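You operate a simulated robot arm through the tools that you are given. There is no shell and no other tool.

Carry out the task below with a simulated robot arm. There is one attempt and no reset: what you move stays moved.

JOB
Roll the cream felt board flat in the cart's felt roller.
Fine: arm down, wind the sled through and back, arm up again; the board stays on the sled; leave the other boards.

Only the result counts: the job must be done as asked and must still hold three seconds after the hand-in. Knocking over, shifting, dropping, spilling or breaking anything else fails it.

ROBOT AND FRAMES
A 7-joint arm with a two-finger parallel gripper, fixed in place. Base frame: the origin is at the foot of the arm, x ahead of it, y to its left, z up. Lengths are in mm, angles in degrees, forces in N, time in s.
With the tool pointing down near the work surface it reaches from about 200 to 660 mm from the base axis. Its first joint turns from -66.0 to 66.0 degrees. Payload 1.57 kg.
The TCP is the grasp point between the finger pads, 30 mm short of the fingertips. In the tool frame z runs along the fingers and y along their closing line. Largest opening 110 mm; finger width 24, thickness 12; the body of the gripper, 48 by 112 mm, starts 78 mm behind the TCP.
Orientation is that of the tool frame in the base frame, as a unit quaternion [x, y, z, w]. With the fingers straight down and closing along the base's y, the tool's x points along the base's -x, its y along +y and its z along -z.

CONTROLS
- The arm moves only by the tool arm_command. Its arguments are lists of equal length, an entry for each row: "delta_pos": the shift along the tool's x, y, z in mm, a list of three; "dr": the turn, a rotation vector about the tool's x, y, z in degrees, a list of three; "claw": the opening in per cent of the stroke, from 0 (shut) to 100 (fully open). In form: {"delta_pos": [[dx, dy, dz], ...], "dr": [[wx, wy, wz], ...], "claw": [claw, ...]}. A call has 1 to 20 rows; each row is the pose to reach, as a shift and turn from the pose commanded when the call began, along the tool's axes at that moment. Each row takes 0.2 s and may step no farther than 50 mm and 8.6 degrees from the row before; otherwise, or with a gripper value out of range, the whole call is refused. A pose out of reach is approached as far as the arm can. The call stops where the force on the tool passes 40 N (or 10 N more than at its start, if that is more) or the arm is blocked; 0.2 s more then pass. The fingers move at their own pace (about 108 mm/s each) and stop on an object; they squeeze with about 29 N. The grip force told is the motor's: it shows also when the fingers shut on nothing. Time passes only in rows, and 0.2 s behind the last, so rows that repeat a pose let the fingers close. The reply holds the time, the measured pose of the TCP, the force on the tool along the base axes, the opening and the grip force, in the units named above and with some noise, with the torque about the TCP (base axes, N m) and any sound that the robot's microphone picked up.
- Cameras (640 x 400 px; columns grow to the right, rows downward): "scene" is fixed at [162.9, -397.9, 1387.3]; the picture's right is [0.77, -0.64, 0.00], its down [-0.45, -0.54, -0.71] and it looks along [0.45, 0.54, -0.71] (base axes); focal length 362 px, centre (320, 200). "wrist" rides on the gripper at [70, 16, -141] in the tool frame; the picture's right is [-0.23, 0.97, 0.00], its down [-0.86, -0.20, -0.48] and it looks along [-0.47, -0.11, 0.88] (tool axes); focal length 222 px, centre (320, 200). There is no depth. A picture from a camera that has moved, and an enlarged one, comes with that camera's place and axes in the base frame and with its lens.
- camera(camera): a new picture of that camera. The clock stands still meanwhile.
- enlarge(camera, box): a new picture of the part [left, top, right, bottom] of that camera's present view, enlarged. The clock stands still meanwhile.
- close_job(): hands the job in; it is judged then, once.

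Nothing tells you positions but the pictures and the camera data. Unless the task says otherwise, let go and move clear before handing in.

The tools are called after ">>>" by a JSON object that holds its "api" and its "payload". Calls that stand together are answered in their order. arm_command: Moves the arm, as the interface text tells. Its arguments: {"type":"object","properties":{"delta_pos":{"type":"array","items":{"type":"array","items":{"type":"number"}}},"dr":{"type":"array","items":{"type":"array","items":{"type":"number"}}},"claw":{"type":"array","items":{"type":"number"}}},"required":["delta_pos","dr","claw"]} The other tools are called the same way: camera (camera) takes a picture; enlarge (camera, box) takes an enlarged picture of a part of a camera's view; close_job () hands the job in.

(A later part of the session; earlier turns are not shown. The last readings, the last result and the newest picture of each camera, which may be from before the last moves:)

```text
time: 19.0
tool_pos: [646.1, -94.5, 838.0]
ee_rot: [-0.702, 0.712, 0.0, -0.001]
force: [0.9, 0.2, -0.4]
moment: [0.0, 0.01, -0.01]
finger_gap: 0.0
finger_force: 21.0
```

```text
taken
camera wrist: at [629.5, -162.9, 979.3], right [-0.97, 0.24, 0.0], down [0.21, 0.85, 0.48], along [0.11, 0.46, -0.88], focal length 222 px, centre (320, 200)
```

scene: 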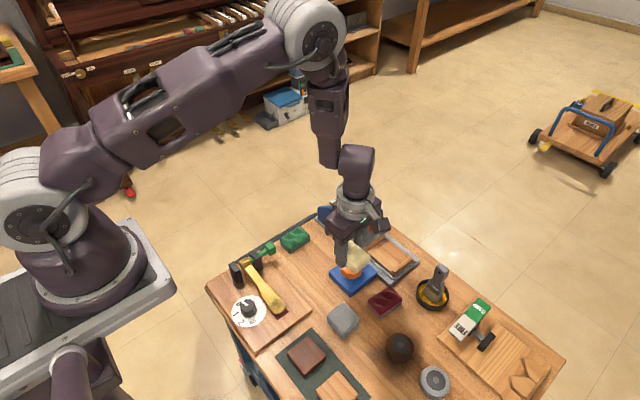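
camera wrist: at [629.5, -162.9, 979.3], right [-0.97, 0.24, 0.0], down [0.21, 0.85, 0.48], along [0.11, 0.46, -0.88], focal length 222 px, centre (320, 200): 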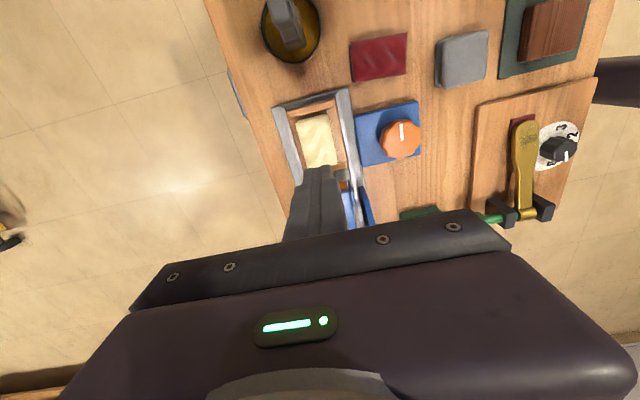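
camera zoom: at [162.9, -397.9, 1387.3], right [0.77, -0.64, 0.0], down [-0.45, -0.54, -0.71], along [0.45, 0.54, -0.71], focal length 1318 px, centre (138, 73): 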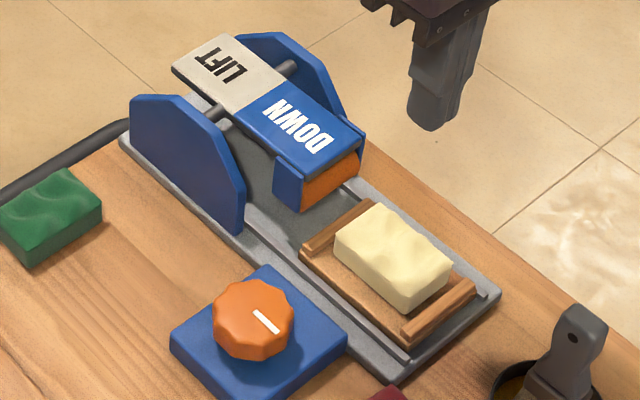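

The arm stays down. I'll look more closely to see whether it is fully down and how the roller sits relative to the sled and board.

>>> {"api": "enlarge", "payload": {"camera": "scene", "box": [325, 190, 405, 240]}}

>>> {"api": "enlarge", "payload": {"camera": "scene", "box": [360, 205, 430, 265]}}

>>> {"api": "enlarge", "payload": {"camera": "wrist", "box": [260, 80, 440, 235]}}

```text
8.00 times, centred on (365, 215) of scene
camera zoom: at [162.9, -397.9, 1387.3], right [0.77, -0.64, 0.0], down [-0.45, -0.54, -0.71], along [0.45, 0.54, -0.71], focal length 2899 px, centre (-40, 80)
```

zoom: 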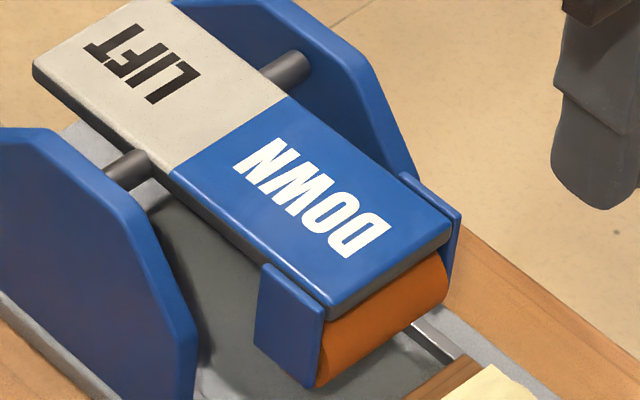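

```text
6.67 times, centred on (395, 235) of scene
camera zoom: at [162.9, -397.9, 1387.3], right [0.77, -0.64, 0.0], down [-0.45, -0.54, -0.71], along [0.45, 0.54, -0.71], focal length 2416 px, centre (-180, -33)
```

zoom: 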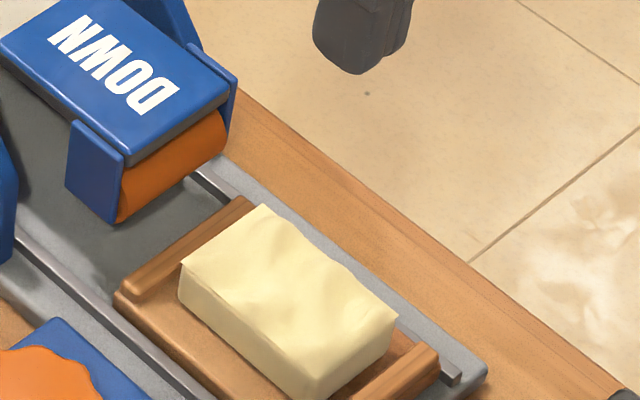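

```text
2.58 times, centred on (350, 158) of wrist
camera zoom: at [629.5, -162.9, 979.3], right [-0.97, 0.24, 0.0], down [0.21, 0.85, 0.48], along [0.11, 0.46, -0.88], focal length 573 px, centre (243, 310)
```

zoom: 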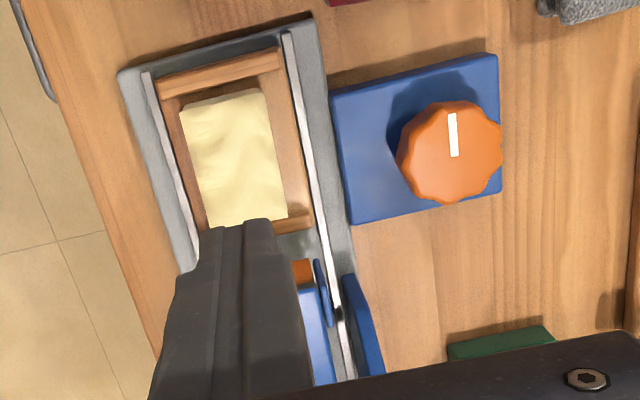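

The roller arm is level and firmly down. Now the winding knob: I'll move over it at about (540, -66), turn the tool back to yaw 0 and open the fingers.

>>> {"api": "arm_command", "payload": {"delta_pos": [[-2, 9, 0], [-4, 18, 0], [-7, 28, 0], [-10, 38, 0], [-12, 48, 0], [-15, 58, 0], [-17, 68, 8], [-20, 78, 18], [-22, 88, 32], [-25, 98, 48], [-26.7, 106.3, 62], [-26.7, 106.3, 62]], "dr": [[0, 0, 8.1], [0, 0, 16.2], [0, 0, 24.3], [0, 0, 32.4], [0, 0, 40.5], [0, 0, 48.6], [0, 0, 56.7], [0, 0, 64.8], [0, 0, 72.9], [0, 0, 81], [0, 0, 89.3], [0, 0, 89.3]], "claw": [0, 0, 0, 0, 20, 40, 60, 80, 85, 85, 85, 85]}}

>>> {"api": "camera", "payload": {"camera": "wrist"}}

>>> {"api": "enlarge", "payload": {"camera": "scene", "box": [280, 190, 440, 300]}}

```text
time: 21.6
tool_pos: [541.8, -62.0, 778.4]
ee_rot: [0.001, 1.0, 0.0, -0.001]
force: [0.1, -0.5, -0.2]
moment: [-0.04, -0.02, -0.02]
finger_gap: 93.5
finger_force: 0.1
```

```text
taken
camera wrist: at [472.8, -44.9, 920.6], right [0.23, 0.97, 0.0], down [0.86, -0.2, 0.48], along [0.46, -0.11, -0.88], focal length 222 px, centre (320, 200)
```

wrist: 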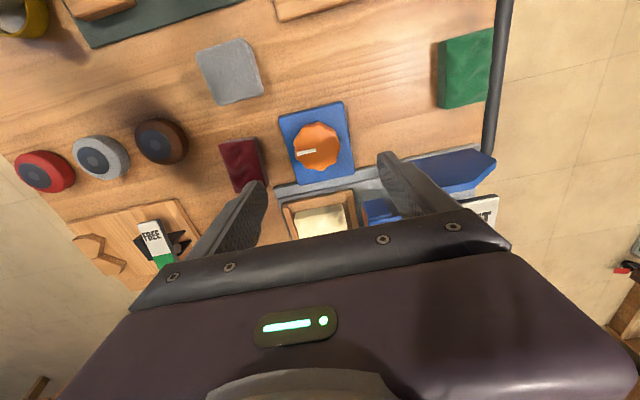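

```text
3.64 times, centred on (360, 245) of scene
camera zoom: at [162.9, -397.9, 1387.3], right [0.77, -0.64, 0.0], down [-0.45, -0.54, -0.71], along [0.45, 0.54, -0.71], focal length 1318 px, centre (174, 36)
```

zoom: 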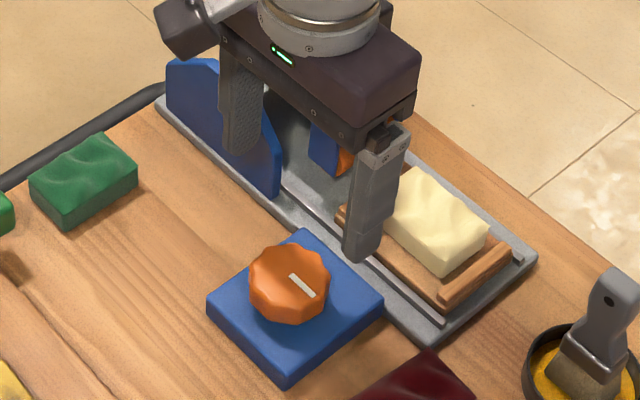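

I'll zoom in on the knob to find its exact centre.

>>> {"api": "enlarge", "payload": {"camera": "wrist", "box": [265, 90, 375, 200]}}

```text
3.64 times, centred on (320, 145) of wrist
camera zoom: at [472.8, -44.9, 920.6], right [0.23, 0.97, 0.0], down [0.86, -0.2, 0.48], along [0.46, -0.11, -0.88], focal length 808 px, centre (320, 400)
```

zoom: 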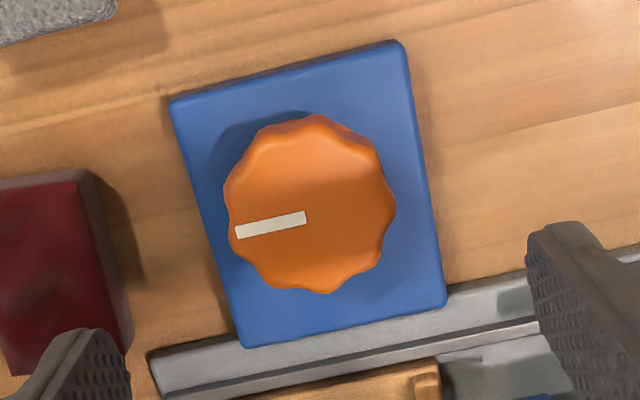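

The knob's centre is at about (539, -65), 54 mm across, with its top near z 670. I'll centre on it and descend.

>>> {"api": "arm_command", "payload": {"delta_pos": [[3.5, -4, 25], [3.5, -4, 55], [3.5, -4, 80], [3.5, -4, 92], [3.5, -4, 97], [3.5, -4, 97]], "dr": [[0, 0, 0], [0, 0, 0], [0, 0, 0], [0, 0, 0], [0, 0, 0], [0, 0, 0]], "claw": [85, 85, 85, 85, 85, 85]}}

>>> {"api": "enlarge", "payload": {"camera": "wrist", "box": [200, 70, 440, 230]}}

>>> {"api": "enlarge", "payload": {"camera": "scene", "box": [300, 210, 400, 310]}}

```text
time: 23.0
tool_pos: [541.1, -68.2, 681.4]
ee_rot: [0.001, 1.0, 0.0, -0.001]
force: [-0.3, 0.8, -0.5]
moment: [0.01, -0.01, 0.03]
finger_gap: 93.5
finger_force: 0.1
```

```text
2.50 times, centred on (320, 150) of wrist
camera zoom: at [471.3, -50.5, 823.4], right [0.23, 0.97, 0.0], down [0.86, -0.2, 0.48], along [0.46, -0.11, -0.88], focal length 555 px, centre (320, 325)
```

zoom: 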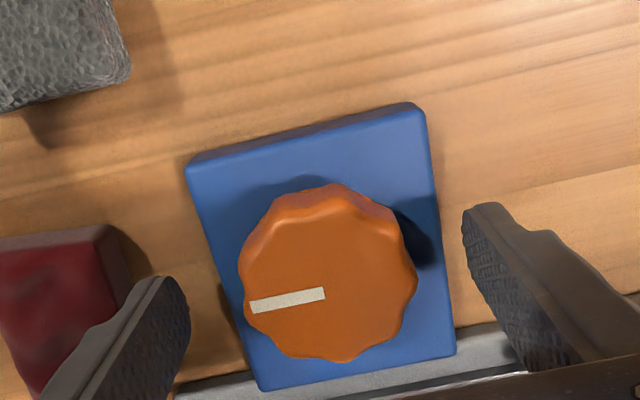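

```text
4.00 times, centred on (350, 260) of scene
camera zoom: at [162.9, -397.9, 1387.3], right [0.77, -0.64, 0.0], down [-0.45, -0.54, -0.71], along [0.45, 0.54, -0.71], focal length 1450 px, centre (200, -40)
```

zoom: 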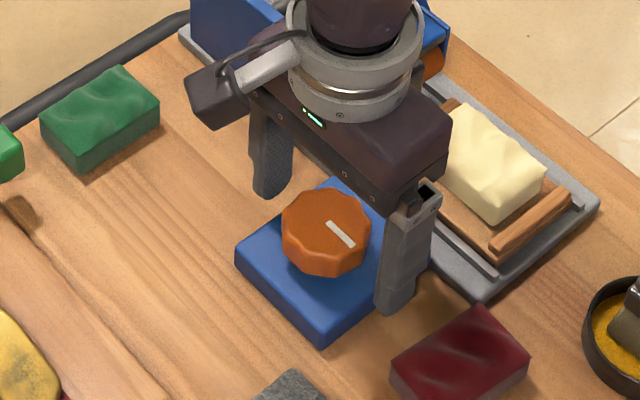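

The fingers straddle the knob with about a 3 mm offset. I'll correct that and close on it.

>>> {"api": "arm_command", "payload": {"delta_pos": [[2.5, 3, 0], [2.5, 3, 1], [2.5, 3, 1], [2.5, 3, 1], [2.5, 3, 1]], "dr": [[0, 0, 0], [0, 0, 0], [0, 0, 0], [0, 0, 0], [0, 0, 0]], "claw": [85, 60, 30, 0, 0]}}

>>> {"api": "enlarge", "payload": {"camera": "wrist", "box": [200, 70, 440, 230]}}

```text
time: 24.2
tool_pos: [537.4, -63.4, 680.7]
ee_rot: [0.0, 1.0, -0.001, -0.001]
force: [-0.7, -9.3, -0.8]
moment: [-0.32, -0.11, -0.01]
finger_gap: 51.2
finger_force: 44.6
```

```text
2.50 times, centred on (320, 150) of wrist
camera zoom: at [468.7, -47.6, 822.6], right [0.23, 0.97, 0.0], down [0.86, -0.2, 0.48], along [0.46, -0.11, -0.88], focal length 555 px, centre (320, 325)
```

zoom: 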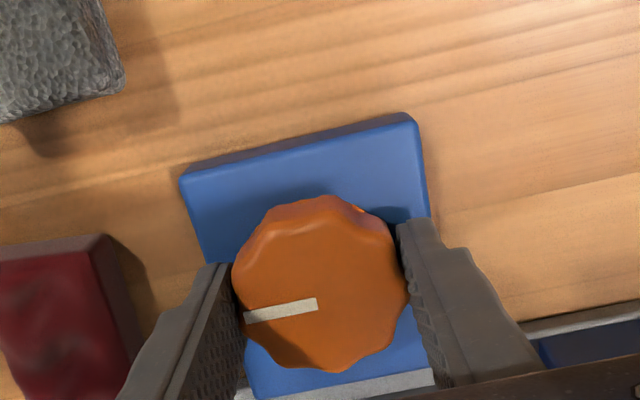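

The knob is gripped, with a slight sideways load. I'll relieve that and try a small clockwise turn of 8°, then watch the torque and the sled.

>>> {"api": "arm_command", "payload": {"delta_pos": [[0, -1.5, 0], [0, -1.5, 0], [0, -1.5, 0]], "dr": [[0, 0, 0], [0, 0, 4], [0, 0, 8]], "claw": [0, 0, 0]}}

>>> {"api": "enlarge", "payload": {"camera": "scene", "box": [310, 190, 440, 290]}}

>>> {"api": "enlarge", "payload": {"camera": "wrist", "box": [200, 70, 440, 230]}}

```text
time: 25.0
tool_pos: [537.7, -64.0, 680.8]
ee_rot: [0.071, 0.997, 0.0, 0.0]
force: [-1.5, -1.0, 2.8]
moment: [0.21, -0.36, 0.02]
finger_gap: 51.4
finger_force: 45.1
```

```text
4.00 times, centred on (375, 240) of scene
camera zoom: at [162.9, -397.9, 1387.3], right [0.77, -0.64, 0.0], down [-0.45, -0.54, -0.71], along [0.45, 0.54, -0.71], focal length 1450 px, centre (100, 40)
```

zoom: 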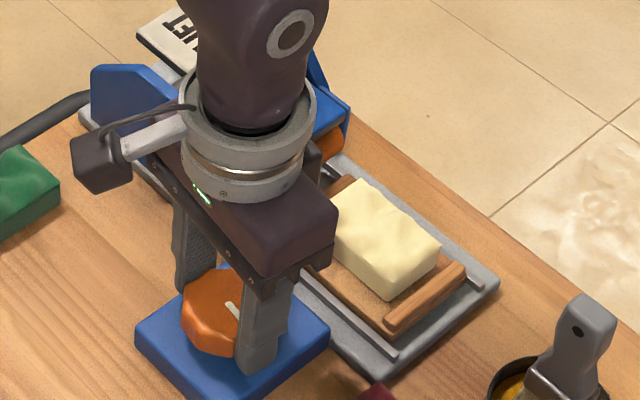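

```text
2.50 times, centred on (320, 150) of wrist
camera zoom: at [471.6, -38.2, 822.5], right [0.36, 0.93, 0.0], down [0.82, -0.32, 0.48], along [0.45, -0.17, -0.88], focal length 555 px, centre (320, 325)
```

zoom: 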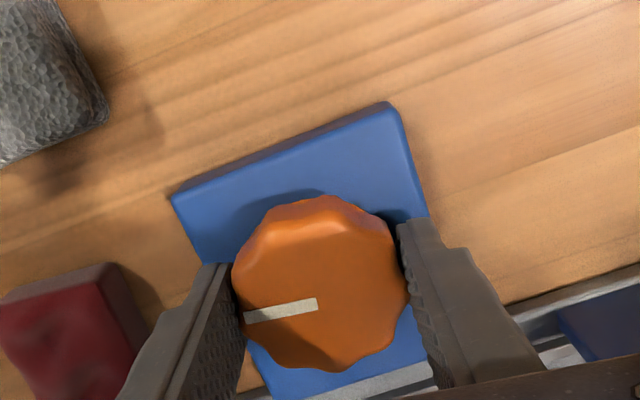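

The knob turned freely clockwise, and the sled appears to have advanced a few mm in +y. I'll keep turning clockwise.

>>> {"api": "arm_command", "payload": {"delta_pos": [[0, 0, 0], [0, 0, 0], [0, 0, 0], [0, 0, 0], [0, 0, 0]], "dr": [[0, 0, 7], [0, 0, 14], [0, 0, 21], [0, 0, 28], [0, 0, 35]], "claw": [0, 0, 0, 0, 0]}}

>>> {"api": "enlarge", "payload": {"camera": "scene", "box": [310, 190, 440, 290]}}

>>> {"api": "camera", "payload": {"camera": "wrist"}}

```text
time: 26.2
tool_pos: [538.5, -64.2, 680.8]
ee_rot: [0.367, 0.93, 0.0, -0.001]
force: [4.9, 6.8, -6.8]
moment: [-0.13, -0.72, 0.05]
finger_gap: 51.2
finger_force: 44.6
```

```text
4.00 times, centred on (375, 240) of scene
camera zoom: at [163.1, -397.8, 1387.3], right [0.77, -0.64, 0.0], down [-0.45, -0.54, -0.71], along [0.45, 0.54, -0.71], focal length 1450 px, centre (100, 40)
```

zoom: 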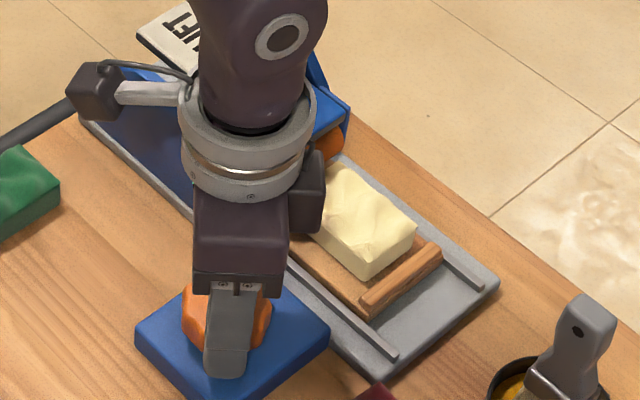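

```text
taken
camera wrist: at [498.8, -4.4, 822.6], right [0.83, 0.56, 0.0], down [0.49, -0.73, 0.48], along [0.26, -0.4, -0.88], focal length 222 px, centre (320, 200)
```

wrist: 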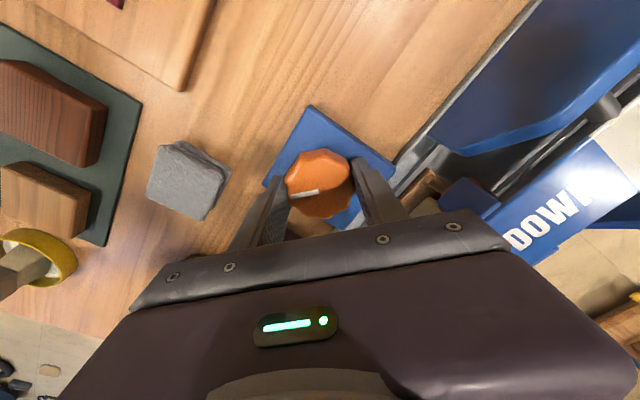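

The sled advanced about 25 mm in 35° (about 0.7 mm per degree), with the board starting toward the roller. I'll keep turning, nudging to relieve the side load.

>>> {"api": "arm_command", "payload": {"delta_pos": [[0, 1, 0], [0, 1, 0], [0, 1, 0], [0, 1, 0], [0, 1, 0], [0, 1, 0]], "dr": [[0, 0, 7], [0, 0, 14], [0, 0, 21], [0, 0, 28], [0, 0, 35], [0, 0, 42]], "claw": [0, 0, 0, 0, 0, 0]}}

>>> {"api": "enlarge", "payload": {"camera": "scene", "box": [310, 180, 440, 290]}}

>>> {"api": "camera", "payload": {"camera": "wrist"}}

```text
time: 27.6
tool_pos: [538.0, -65.7, 681.8]
ee_rot: [0.676, 0.736, -0.001, -0.001]
force: [-3.0, 1.2, -7.8]
moment: [0.1, 0.34, 0.0]
finger_gap: 51.6
finger_force: 45.0
```

```text
3.64 times, centred on (375, 235) of scene
camera zoom: at [163.0, -397.9, 1387.3], right [0.77, -0.64, 0.0], down [-0.45, -0.54, -0.71], along [0.45, 0.54, -0.71], focal length 1318 px, centre (120, 73)
```

zoom: 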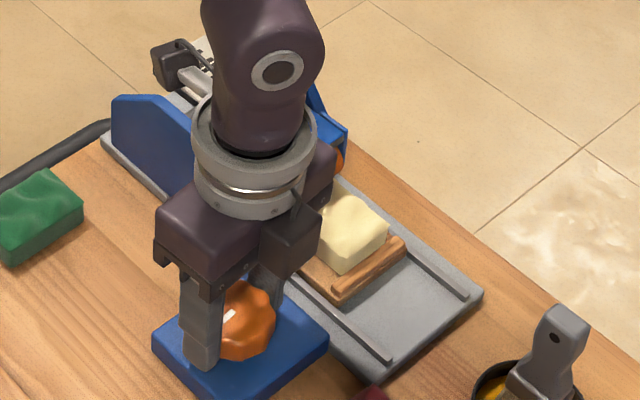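

```text
taken
camera wrist: at [549.3, 7.1, 822.5], right [0.99, -0.14, 0.0], down [-0.13, -0.87, 0.48], along [-0.07, -0.47, -0.88], focal length 222 px, centre (320, 200)
```

wrist: 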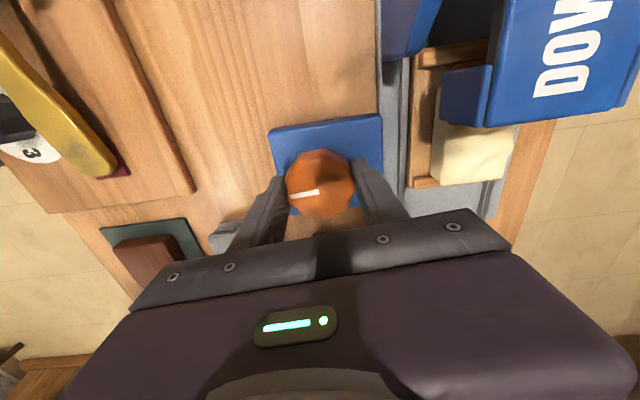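

The board is going under the roller and the wrist camera confirms it. I'll continue clockwise.

>>> {"api": "arm_command", "payload": {"delta_pos": [[0, 0, 0], [0, 0, 0], [0, 0, 0], [0, 0, 0], [0, 0, 0], [0, 0, 0]], "dr": [[0, 0, 7], [0, 0, 14], [0, 0, 21], [0, 0, 28], [0, 0, 35], [0, 0, 42]], "claw": [0, 0, 0, 0, 0, 0]}}

>>> {"api": "enlarge", "payload": {"camera": "scene", "box": [310, 180, 440, 290]}}

>>> {"api": "camera", "payload": {"camera": "wrist"}}

```text
time: 29.0
tool_pos: [538.9, -65.7, 682.0]
ee_rot: [0.895, 0.446, 0.0, 0.0]
force: [1.4, 11.0, 10.3]
moment: [0.51, 0.21, 0.03]
finger_gap: 51.3
finger_force: 45.2
```

```text
3.64 times, centred on (375, 235) of scene
camera zoom: at [162.8, -397.7, 1387.4], right [0.77, -0.64, 0.0], down [-0.45, -0.54, -0.71], along [0.45, 0.54, -0.71], focal length 1318 px, centre (120, 73)
```

zoom: 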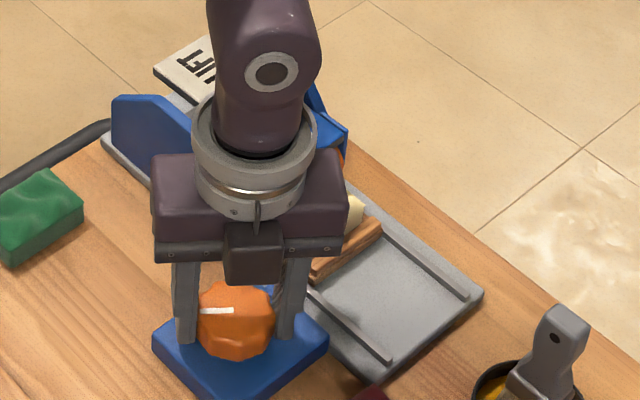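

```text
taken
camera wrist: at [593.9, -18.2, 822.6], right [0.64, -0.77, 0.0], down [-0.68, -0.56, 0.48], along [-0.37, -0.31, -0.88], focal length 222 px, centre (320, 200)
```

wrist: 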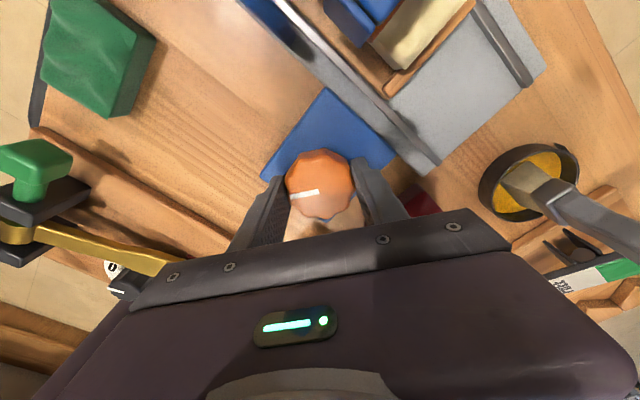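

The board is mostly under the roller, and I need roughly 50° more. I'll continue with a small correction.

>>> {"api": "arm_command", "payload": {"delta_pos": [[1, -0.7, -0.5], [1, -0.7, -0.5], [1, -0.7, -0.5], [1, -0.7, -0.5], [1, -0.7, -0.5]], "dr": [[0, 0, 6], [0, 0, 12], [0, 0, 18], [0, 0, 24], [0, 0, 30]], "claw": [0, 0, 0, 0, 0]}}

>>> {"api": "enlarge", "payload": {"camera": "scene", "box": [310, 180, 440, 290]}}

>>> {"api": "camera", "payload": {"camera": "wrist"}}

```text
time: 30.2
tool_pos: [538.1, -64.2, 681.2]
ee_rot: [0.98, 0.197, -0.001, 0.001]
force: [9.4, -9.8, -26.7]
moment: [0.13, -0.83, 0.03]
finger_gap: 51.6
finger_force: 44.9
```

```text
3.64 times, centred on (375, 235) of scene
camera zoom: at [163.5, -398.2, 1387.2], right [0.77, -0.64, 0.0], down [-0.45, -0.54, -0.71], along [0.45, 0.54, -0.71], focal length 1318 px, centre (120, 73)
```

zoom: 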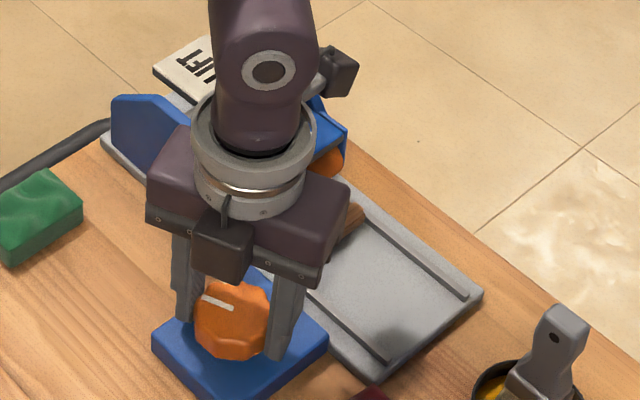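

```text
taken
camera wrist: at [609.9, -51.6, 822.5], right [0.17, -0.99, 0.0], down [-0.86, -0.15, 0.48], along [-0.47, -0.08, -0.88], focal length 222 px, centre (320, 200)
```

wrist: 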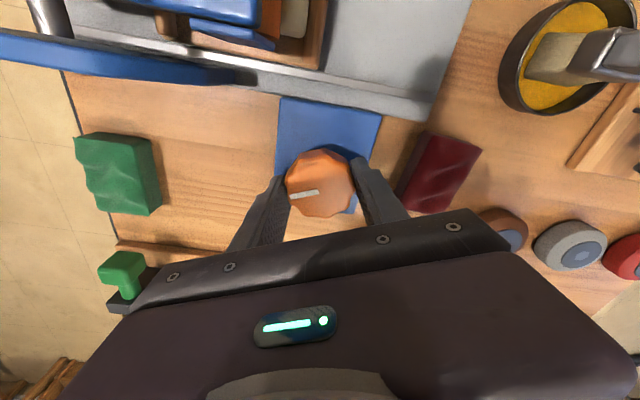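

The knob is at about -157° of turn and the board is nearly through. I'll zoom into the roller area from the wrist.

>>> {"api": "enlarge", "payload": {"camera": "wrist", "box": [120, 0, 440, 120]}}

>>> {"api": "enlarge", "payload": {"camera": "scene", "box": [360, 195, 430, 255]}}

```text
2.00 times, centred on (280, 60) of wrist
camera zoom: at [609.9, -51.6, 822.5], right [0.17, -0.99, 0.0], down [-0.86, -0.15, 0.48], along [-0.47, -0.08, -0.88], focal length 444 px, centre (400, 480)
```

zoom: 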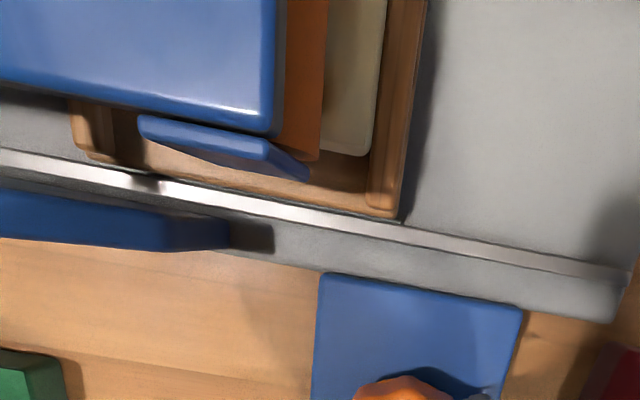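

```text
6.67 times, centred on (395, 225) of scene
camera zoom: at [163.5, -398.2, 1387.2], right [0.77, -0.64, 0.0], down [-0.45, -0.54, -0.71], along [0.45, 0.54, -0.71], focal length 2416 px, centre (-180, 33)
```

zoom: 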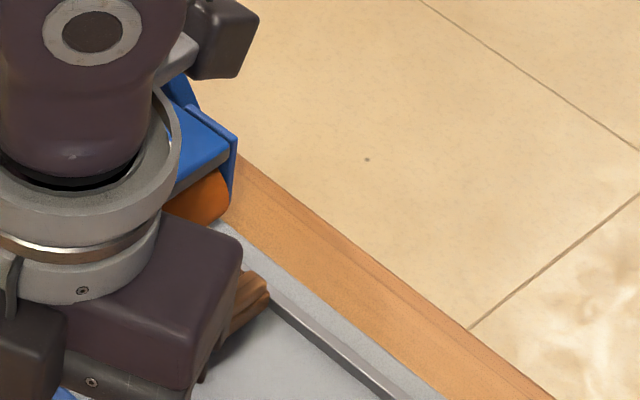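

The board still has about 35 mm to go past the roller. I'll ease the load and turn further, watching for the wrist limit.

>>> {"api": "arm_command", "payload": {"delta_pos": [[0.7, 0.3, 0.4], [0.7, 0.3, 0.4], [0.7, 0.3, 0.4]], "dr": [[0, 0, 0], [0, 0, 0], [0, 0, 5]], "claw": [0, 0, 0]}}

```text
time: 31.0
tool_pos: [538.7, -64.6, 681.7]
ee_rot: [0.988, 0.156, -0.002, 0.002]
force: [-1.0, -17.7, -4.8]
moment: [-0.23, 1.08, 0.05]
finger_gap: 51.1
finger_force: 45.2
```

The remaining load is mostly in -y, so I'll shift slightly and continue turning.

>>> {"api": "arm_command", "payload": {"delta_pos": [[-0.3, 0.95, 0.1], [-0.3, 0.95, 0.1], [-0.3, 0.95, 0.1], [-0.3, 0.95, 0.1]], "dr": [[0, 0, 0], [0, 0, 5], [0, 0, 10], [0, 0, 15]], "claw": [0, 0, 0, 0]}}

>>> {"api": "camera", "payload": {"camera": "wrist"}}

>>> {"api": "enlarge", "payload": {"camera": "wrist", "box": [120, 0, 440, 120]}}

```text
time: 32.0
tool_pos: [538.4, -64.9, 681.4]
ee_rot: [1.0, 0.026, 0.0, 0.0]
force: [-0.1, -10.6, -2.8]
moment: [-0.59, 0.6, 0.02]
finger_gap: 51.5
finger_force: 44.5
```

```text
taken
camera wrist: at [609.5, -76.8, 822.7], right [-0.18, -0.98, 0.0], down [-0.86, 0.16, 0.48], along [-0.47, 0.08, -0.88], focal length 222 px, centre (320, 200)
```

wrist: 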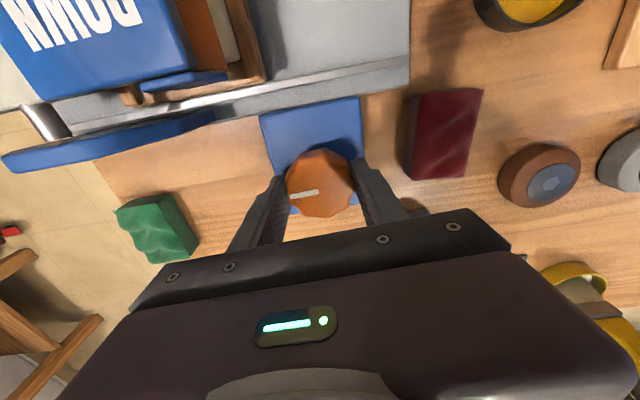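

```text
2.00 times, centred on (280, 60) of wrist
camera zoom: at [609.5, -76.8, 822.7], right [-0.18, -0.98, 0.0], down [-0.86, 0.16, 0.48], along [-0.47, 0.08, -0.88], focal length 444 px, centre (400, 480)
```

zoom: 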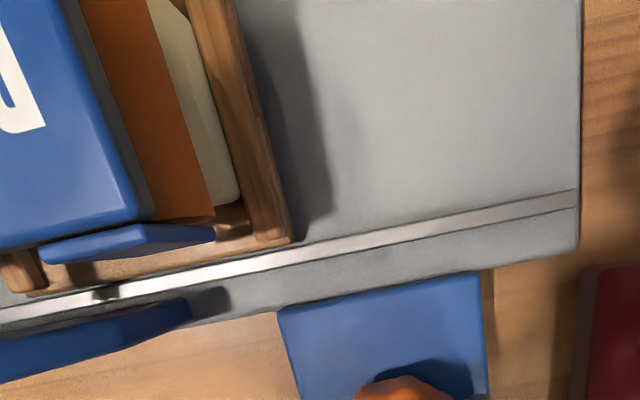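

The wrist hasn't hit its limit yet (about -177°) and there is no slip. I'll continue turning.

>>> {"api": "arm_command", "payload": {"delta_pos": [[0, 0.6, 0], [0, 0.6, 0], [0, 0.6, 0], [0, 0.6, 0], [0, 0.6, 0]], "dr": [[0, 0, 4], [0, 0, 8], [0, 0, 12], [0, 0, 16], [0, 0, 20]], "claw": [0, 0, 0, 0, 0]}}

>>> {"api": "enlarge", "payload": {"camera": "wrist", "box": [120, 0, 440, 200]}}

>>> {"api": "enlarge", "payload": {"camera": "scene", "box": [310, 170, 440, 290]}}

```text
time: 33.2
tool_pos: [538.0, -65.2, 683.0]
ee_rot: [0.989, -0.148, 0.0, 0.0]
force: [-7.4, -6.4, 26.3]
moment: [0.06, 0.98, 0.06]
finger_gap: 51.5
finger_force: 45.1
```

```text
2.00 times, centred on (280, 100) of wrist
camera zoom: at [601.1, -100.2, 822.6], right [-0.5, -0.86, 0.0], down [-0.76, 0.44, 0.48], along [-0.41, 0.24, -0.88], focal length 444 px, centre (400, 400)
```

zoom: 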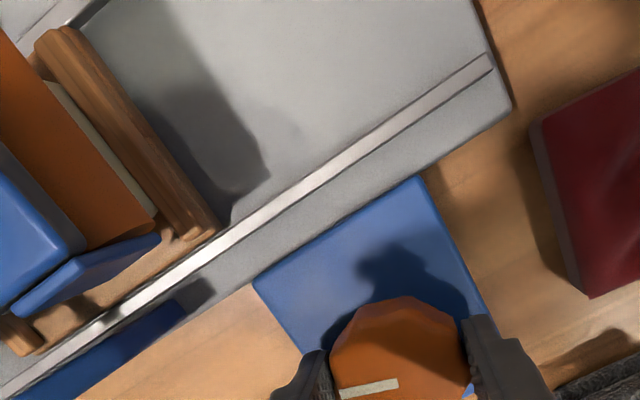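

```text
3.33 times, centred on (375, 230) of scene
camera zoom: at [162.4, -398.0, 1387.4], right [0.77, -0.64, 0.0], down [-0.45, -0.54, -0.71], along [0.45, 0.54, -0.71], focal length 1208 px, centre (137, 100)
```

zoom: 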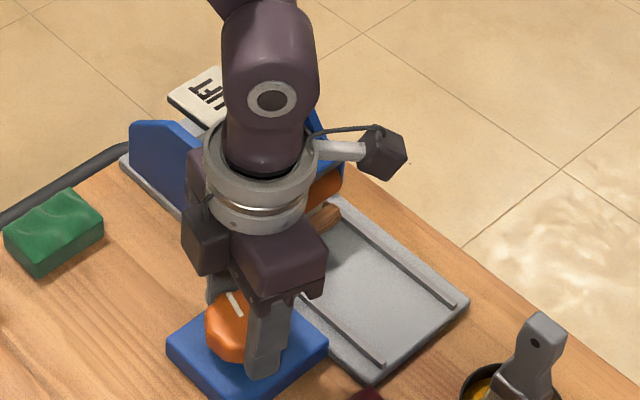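

The board is nearly all past the roller. I'll ease the vertical load and carry on until a stop.

>>> {"api": "arm_command", "payload": {"delta_pos": [[-0.3, 0.5, -0.3], [-0.3, 0.5, -0.3], [-0.3, 0.5, -0.3], [-0.3, 0.5, -0.3], [-0.3, 0.5, -0.3], [-0.3, 0.5, -0.3]], "dr": [[0, 0, 0], [0, 0, 4], [0, 0, 8], [0, 0, 12], [0, 0, 16], [0, 0, 20]], "claw": [0, 0, 0, 0, 0, 0]}}

>>> {"api": "enlarge", "payload": {"camera": "wrist", "box": [120, 0, 440, 200]}}

>>> {"api": "enlarge", "payload": {"camera": "scene", "box": [310, 170, 440, 290]}}

```text
time: 34.6
tool_pos: [536.7, -65.0, 680.6]
ee_rot: [0.948, -0.318, -0.001, 0.0]
force: [-1.9, 0.1, -8.4]
moment: [0.08, -0.06, 0.86]
finger_gap: 51.4
finger_force: 45.0
```

```text
2.00 times, centred on (280, 100) of wrist
camera zoom: at [584.4, -119.1, 822.2], right [-0.77, -0.64, 0.0], down [-0.56, 0.67, 0.48], along [-0.31, 0.37, -0.88], focal length 444 px, centre (400, 400)
```

zoom: 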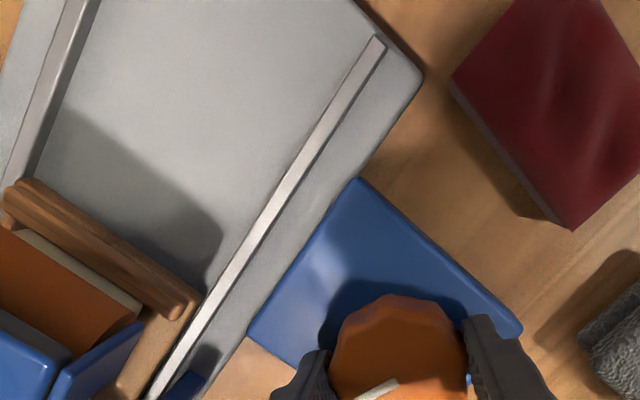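

```text
3.33 times, centred on (375, 230) of scene
camera zoom: at [163.1, -397.9, 1387.3], right [0.77, -0.64, 0.0], down [-0.45, -0.54, -0.71], along [0.45, 0.54, -0.71], focal length 1208 px, centre (137, 100)
```

zoom: 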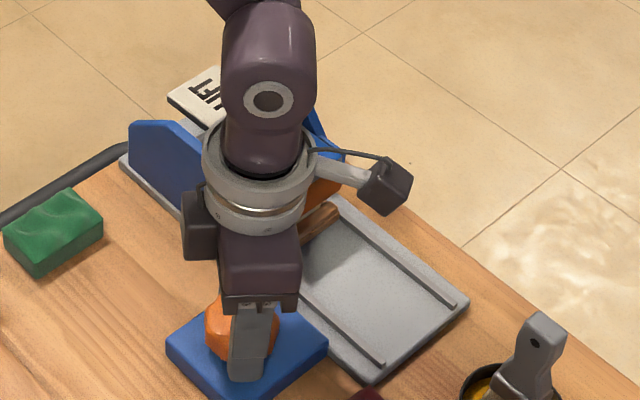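

The torque about z jumped to 0.86 N·m, so the knob seems to have reached its end stop, with the sled advanced about 110 mm. I'll check the pointer and the sled more closely.

>>> {"api": "enlarge", "payload": {"camera": "wrist", "box": [240, 130, 400, 230]}}

>>> {"api": "enlarge", "payload": {"camera": "wrist", "box": [110, 70, 240, 200]}}

>>> {"api": "enlarge", "payload": {"camera": "scene", "box": [360, 190, 430, 250]}}

```text
4.00 times, centred on (320, 180) of wrist
camera zoom: at [584.4, -119.1, 822.2], right [-0.77, -0.64, 0.0], down [-0.56, 0.67, 0.48], along [-0.31, 0.37, -0.88], focal length 888 px, centre (320, 280)
```

zoom: 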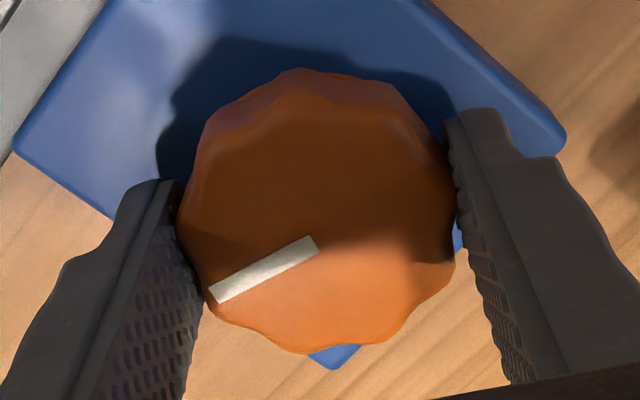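

```text
3.08 times, centred on (175, 135) of wrist
camera zoom: at [584.4, -119.1, 822.2], right [-0.77, -0.64, 0.0], down [-0.56, 0.67, 0.48], along [-0.31, 0.37, -0.88], focal length 684 px, centre (766, 400)
```

zoom: 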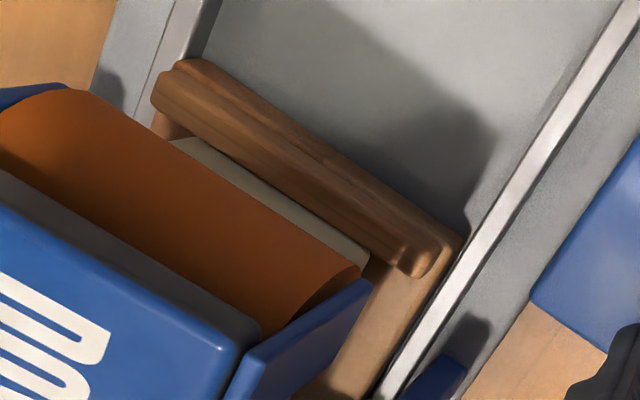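

```text
6.67 times, centred on (395, 220) of scene
camera zoom: at [163.1, -397.9, 1387.3], right [0.77, -0.64, 0.0], down [-0.45, -0.54, -0.71], along [0.45, 0.54, -0.71], focal length 2416 px, centre (-180, 67)
```

zoom: 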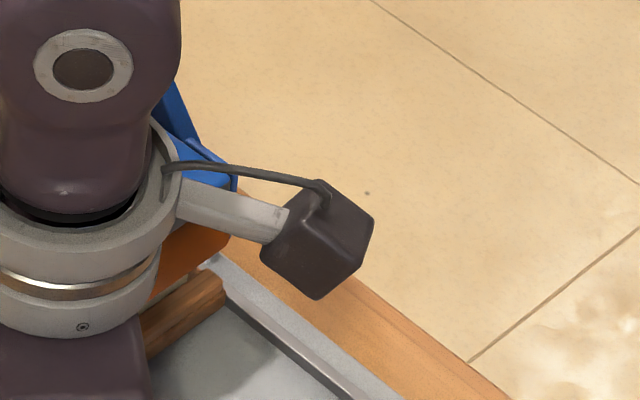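

The knob is at its stop at about 200° of turn, where the gripper slipped slightly, so the sled is fully through. Now I'll wind it back anticlockwise in stages.

>>> {"api": "arm_command", "payload": {"delta_pos": [[0, 0, 0], [0, 0, 0], [0, 0, 0], [0, 0, 0], [0, 0, 0], [0, 0, 0], [0, 0, 0], [0, 0, 0]], "dr": [[0, 0, -6], [0, 0, -12], [0, 0, -18], [0, 0, -24], [0, 0, -30], [0, 0, -36], [0, 0, -42], [0, 0, -48]], "claw": [0, 0, 0, 0, 0, 0, 0, 0]}}

>>> {"api": "enlarge", "payload": {"camera": "wrist", "box": [120, 0, 440, 200]}}

```text
time: 36.4
tool_pos: [537.9, -65.3, 681.4]
ee_rot: [0.995, 0.095, -0.002, -0.001]
force: [-1.5, 4.5, -33.6]
moment: [0.06, -0.06, -0.01]
finger_gap: 51.7
finger_force: 44.8
```

```text
2.00 times, centred on (280, 100) of wrist
camera zoom: at [610.1, -67.0, 822.5], right [-0.04, -1.0, 0.0], down [-0.88, 0.03, 0.48], along [-0.48, 0.02, -0.88], focal length 444 px, centre (400, 400)
```

zoom: 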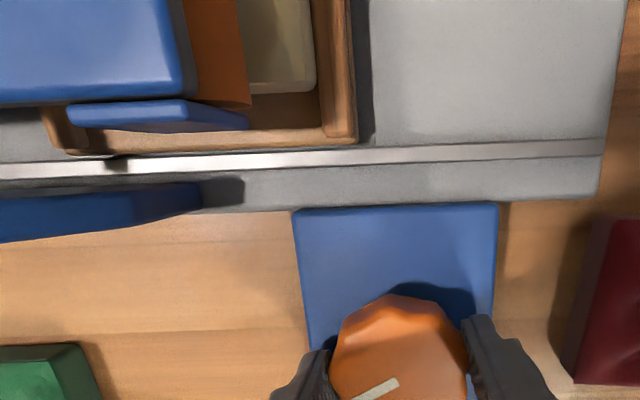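

The sled is coming back with the board on it. I'll ease the vertical load and continue.

>>> {"api": "arm_command", "payload": {"delta_pos": [[0, 0, 0.4], [0, 0, 0.4], [0, 0, 0.4], [0, 0, 0.4], [0, 0, 0.4], [0, 0, 0.4], [0, 0, 0.4], [0, 0, 0.4]], "dr": [[0, 0, 0], [0, 0, -6], [0, 0, -12], [0, 0, -18], [0, 0, -24], [0, 0, -30], [0, 0, -36], [0, 0, -42]], "claw": [0, 0, 0, 0, 0, 0, 0, 0]}}

>>> {"api": "camera", "payload": {"camera": "wrist"}}

```text
time: 38.2
tool_pos: [538.1, -65.3, 682.0]
ee_rot: [0.895, 0.447, 0.0, 0.0]
force: [-4.2, 10.6, -16.4]
moment: [-0.21, 0.52, -0.04]
finger_gap: 51.4
finger_force: 45.3
```

```text
taken
camera wrist: at [593.5, -18.5, 822.9], right [0.64, -0.77, 0.0], down [-0.67, -0.56, 0.48], along [-0.37, -0.31, -0.88], focal length 222 px, centre (320, 200)
```

wrist: 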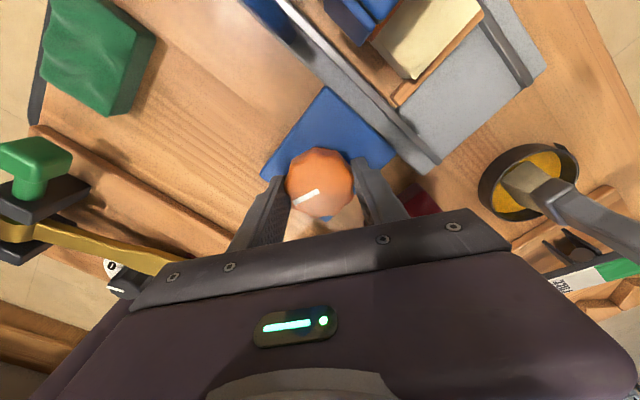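

It's winding back smoothly, so I'll continue.

>>> {"api": "arm_command", "payload": {"delta_pos": [[0.3, -0.5, 0.2], [0.3, -0.5, 0.2], [0.3, -0.5, 0.2], [0.3, -0.5, 0.2], [0.3, -0.5, 0.2], [0.3, -0.5, 0.2], [0.3, -0.5, 0.2], [0.3, -0.5, 0.2]], "dr": [[0, 0, 0], [0, 0, -6], [0, 0, -12], [0, 0, -18], [0, 0, -24], [0, 0, -30], [0, 0, -36], [0, 0, -42]], "claw": [0, 0, 0, 0, 0, 0, 0, 0]}}

>>> {"api": "camera", "payload": {"camera": "wrist"}}

```text
time: 40.0
tool_pos: [538.9, -65.6, 681.4]
ee_rot: [0.674, 0.738, -0.001, 0.0]
force: [-14.4, -6.1, 23.1]
moment: [-0.63, 0.65, 0.02]
finger_gap: 51.4
finger_force: 44.6
```

```text
taken
camera wrist: at [548.9, 6.5, 823.0], right [0.99, -0.14, 0.0], down [-0.12, -0.87, 0.48], along [-0.07, -0.47, -0.88], focal length 222 px, centre (320, 200)
```

wrist: 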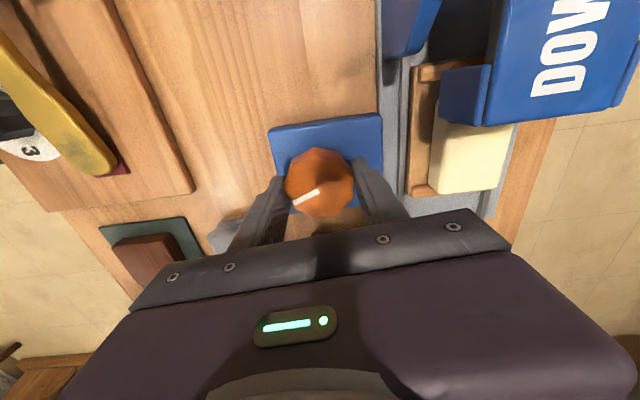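

The board surface already looks smooth. I'll continue back with a small correction.

>>> {"api": "arm_command", "payload": {"delta_pos": [[-0.2, -0.8, -0.3], [-0.2, -0.8, -0.3], [-0.2, -0.8, -0.3], [-0.2, -0.8, -0.3], [-0.2, -0.8, -0.3], [-0.2, -0.8, -0.3], [-0.2, -0.8, -0.3], [-0.2, -0.8, -0.3]], "dr": [[0, 0, 0], [0, 0, -6], [0, 0, -12], [0, 0, -18], [0, 0, -24], [0, 0, -30], [0, 0, -36], [0, 0, -42]], "claw": [0, 0, 0, 0, 0, 0, 0, 0]}}

>>> {"api": "enlarge", "payload": {"camera": "scene", "box": [310, 180, 440, 290]}}

```text
time: 41.8
tool_pos: [537.9, -65.4, 680.8]
ee_rot: [0.366, 0.931, 0.0, 0.001]
force: [10.1, -4.5, 10.5]
moment: [0.35, 0.44, -0.04]
finger_gap: 51.3
finger_force: 44.7
```

```text
3.64 times, centred on (375, 235) of scene
camera zoom: at [163.0, -398.0, 1387.3], right [0.77, -0.64, 0.0], down [-0.45, -0.54, -0.71], along [0.45, 0.54, -0.71], focal length 1318 px, centre (120, 73)
```

zoom: 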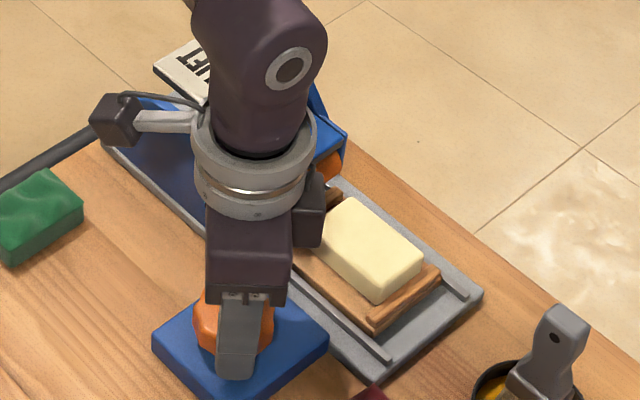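

The board came out flat, and about 26° of winding remains. I'll continue to the home stop.

>>> {"api": "arm_command", "payload": {"delta_pos": [[-0.5, 0.2, -0.1], [-0.5, 0.2, -0.1], [-0.5, 0.2, -0.1], [-0.5, 0.2, -0.1], [-0.5, 0.2, -0.1], [-0.5, 0.2, -0.1]], "dr": [[0, 0, -5], [0, 0, -10], [0, 0, -15], [0, 0, -20], [0, 0, -24], [0, 0, -27]], "claw": [0, 0, 0, 0, 0, 0]}}

>>> {"api": "enlarge", "payload": {"camera": "scene", "box": [340, 220, 440, 285]}}

>>> {"api": "enlarge", "payload": {"camera": "wrist", "box": [200, 70, 440, 230]}}

```text
time: 43.2
tool_pos: [540.0, -65.0, 682.2]
ee_rot: [0.14, 0.99, 0.001, -0.001]
force: [7.5, 9.5, 16.7]
moment: [0.35, -0.02, -0.66]
finger_gap: 51.3
finger_force: 45.5
```

```text
6.15 times, centred on (390, 252) of scene
camera zoom: at [162.8, -397.7, 1387.4], right [0.77, -0.64, 0.0], down [-0.45, -0.54, -0.71], along [0.45, 0.54, -0.71], focal length 2230 px, centre (-111, -123)
```

zoom: 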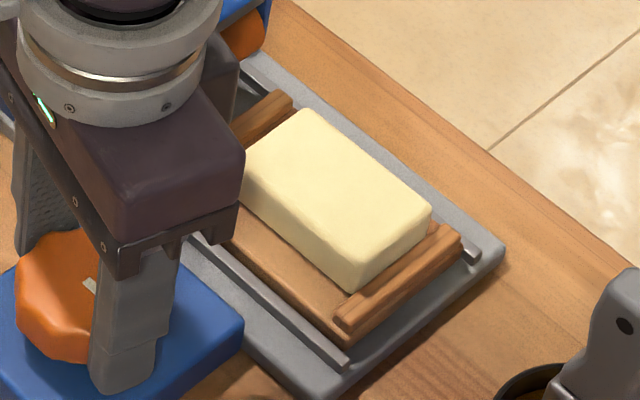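

```text
2.50 times, centred on (320, 150) of wrist
camera zoom: at [476.6, -29.6, 822.9], right [0.49, 0.87, 0.0], down [0.77, -0.43, 0.48], along [0.42, -0.23, -0.88], focal length 555 px, centre (320, 325)
```

zoom: 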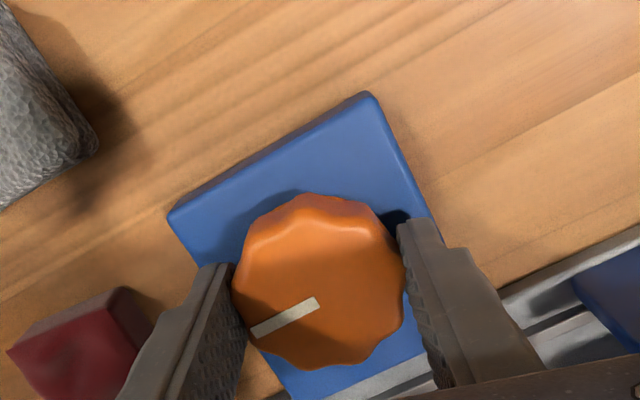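

Torque of -0.66 N·m shows the home stop, and the sled is back at its original position with the flat board on it. I'll unload, open the fingers and lift clear.

>>> {"api": "arm_command", "payload": {"delta_pos": [[-0.2, 0.6, -0.2], [-0.2, 0.6, -0.2], [-0.2, 0.6, -0.2], [-0.2, 0.6, -0.2]], "dr": [[0, 0, 1], [0, 0, 1], [0, 0, 1], [0, 0, 1]], "claw": [0, 55, 70, 70]}}

>>> {"api": "arm_command", "payload": {"delta_pos": [[0, 0, -10], [0, 0, -30], [0, 0, -65], [0, 0, -105], [0, 0, -140], [0, 0, -140]], "dr": [[0, 0, 0], [0, 0, 0], [0, 0, 0], [0, 0, 0], [0, 0, 0], [0, 0, 0]], "claw": [70, 70, 70, 70, 70, 70]}}

>>> {"api": "enlarge", "payload": {"camera": "scene", "box": [300, 180, 440, 290]}}

```text
time: 44.2
tool_pos: [537.8, -64.3, 682.0]
ee_rot: [0.149, 0.989, 0.0, -0.001]
force: [0.5, -0.7, 0.7]
moment: [-0.05, -0.03, -0.01]
finger_gap: 77.2
finger_force: 0.1
```

```text
time: 45.6
tool_pos: [538.6, -65.3, 819.7]
ee_rot: [0.148, 0.989, 0.0, -0.001]
force: [-1.2, 1.1, -0.3]
moment: [-0.01, 0.01, -0.01]
finger_gap: 77.0
finger_force: 0.0
```

```text
3.64 times, centred on (370, 235) of scene
camera zoom: at [162.9, -397.9, 1387.3], right [0.77, -0.64, 0.0], down [-0.45, -0.54, -0.71], along [0.45, 0.54, -0.71], focal length 1318 px, centre (138, 73)
```

zoom: 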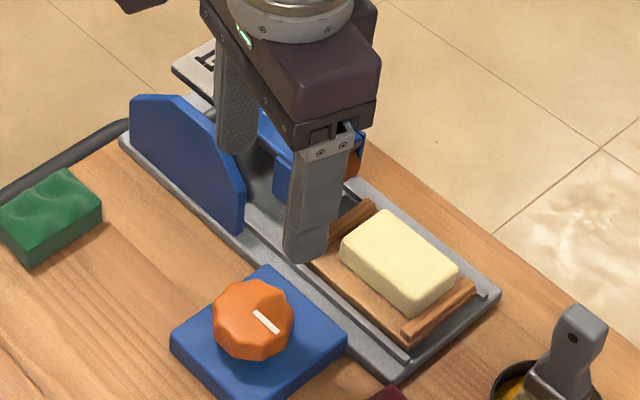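

The sled and knob are home again. Next is pressing LIFT, so I'll close the fingers and move above the LIFT end at about (651, 100).

>>> {"api": "arm_command", "payload": {"delta_pos": [[-10, 32, 0], [-20, 64, 0], [-30, 96, 0], [-40, 128, 0], [-50, 160, 0], [-59.4, 190.6, 10], [-59.4, 190.6, 10]], "dr": [[0, 0, -3], [0, 0, -6], [0, 0, -9], [0, 0, -12], [0, 0, -15], [0, 0, -17], [0, 0, -17]], "claw": [70, 40, 0, 0, 0, 0, 0]}}

>>> {"api": "camera", "payload": {"camera": "wrist"}}

>>> {"api": "enlarge", "payload": {"camera": "scene", "box": [290, 150, 430, 260]}}

```text
time: 47.2
tool_pos: [652.1, 102.1, 810.2]
ee_rot: [0.001, 1.0, 0.0, -0.001]
force: [-0.4, 0.5, -0.1]
moment: [0.0, -0.02, -0.01]
finger_gap: 0.0
finger_force: 21.4
```

```text
taken
camera wrist: at [583.6, 119.9, 951.7], right [0.23, 0.97, 0.0], down [0.86, -0.2, 0.48], along [0.46, -0.11, -0.88], focal length 222 px, centre (320, 200)
```

wrist: 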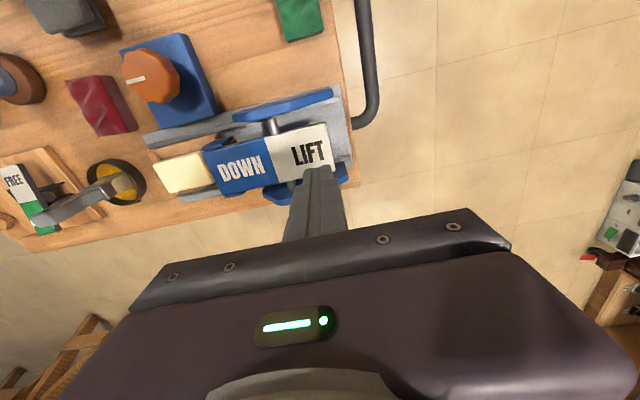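

```text
3.64 times, centred on (360, 205) of scene
camera zoom: at [163.0, -397.9, 1387.3], right [0.77, -0.64, 0.0], down [-0.45, -0.54, -0.71], along [0.45, 0.54, -0.71], focal length 1318 px, centre (174, 182)
```

zoom: 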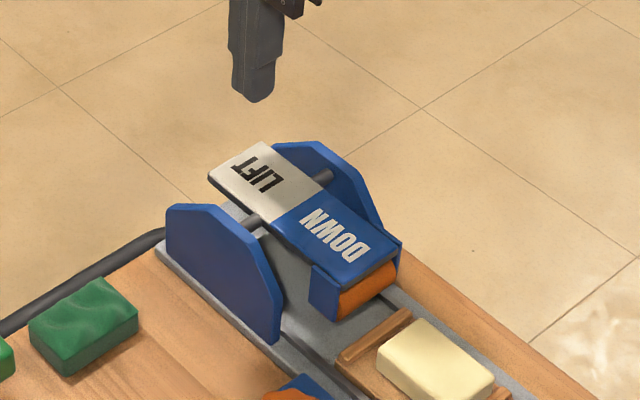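

The fingertips are above the LIFT pad with clearance on both sides. I'll press down.

>>> {"api": "arm_command", "payload": {"delta_pos": [[0, 0, 25], [0, 0, 50], [0, 0, 64], [0, 0, 70], [0, 0, 75], [0, 0, 80], [0, 0, 84]], "dr": [[0, 0, 0], [0, 0, 0], [0, 0, 0], [0, 0, 0], [0, 0, 0], [0, 0, 0], [0, 0, 0]], "claw": [0, 0, 0, 0, 0, 0, 0]}}

>>> {"api": "enlarge", "payload": {"camera": "scene", "box": [290, 150, 430, 260]}}

```text
time: 48.8
tool_pos: [650.6, 99.5, 733.8]
ee_rot: [0.001, 1.0, -0.001, -0.001]
force: [-10.1, 0.3, 14.9]
moment: [-0.15, 0.25, -0.11]
finger_gap: 0.0
finger_force: 20.8
stopped in row 7: the force on the tool passed its limit at 49 N (the readings are from after the stop); the commanded pose is now the measured one
```

```text
3.64 times, centred on (360, 205) of scene
camera zoom: at [162.4, -398.0, 1387.4], right [0.77, -0.64, 0.0], down [-0.45, -0.54, -0.71], along [0.45, 0.54, -0.71], focal length 1318 px, centre (174, 182)
```

zoom: 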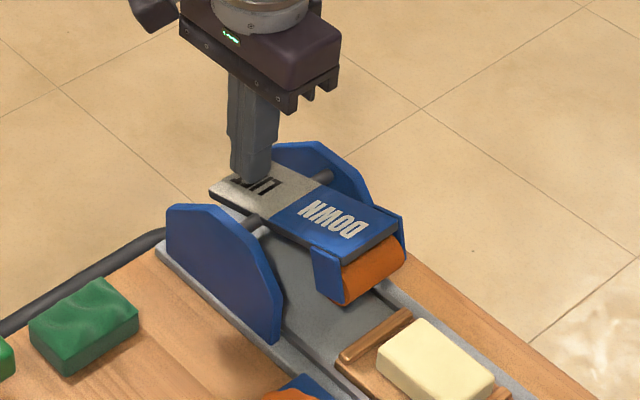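

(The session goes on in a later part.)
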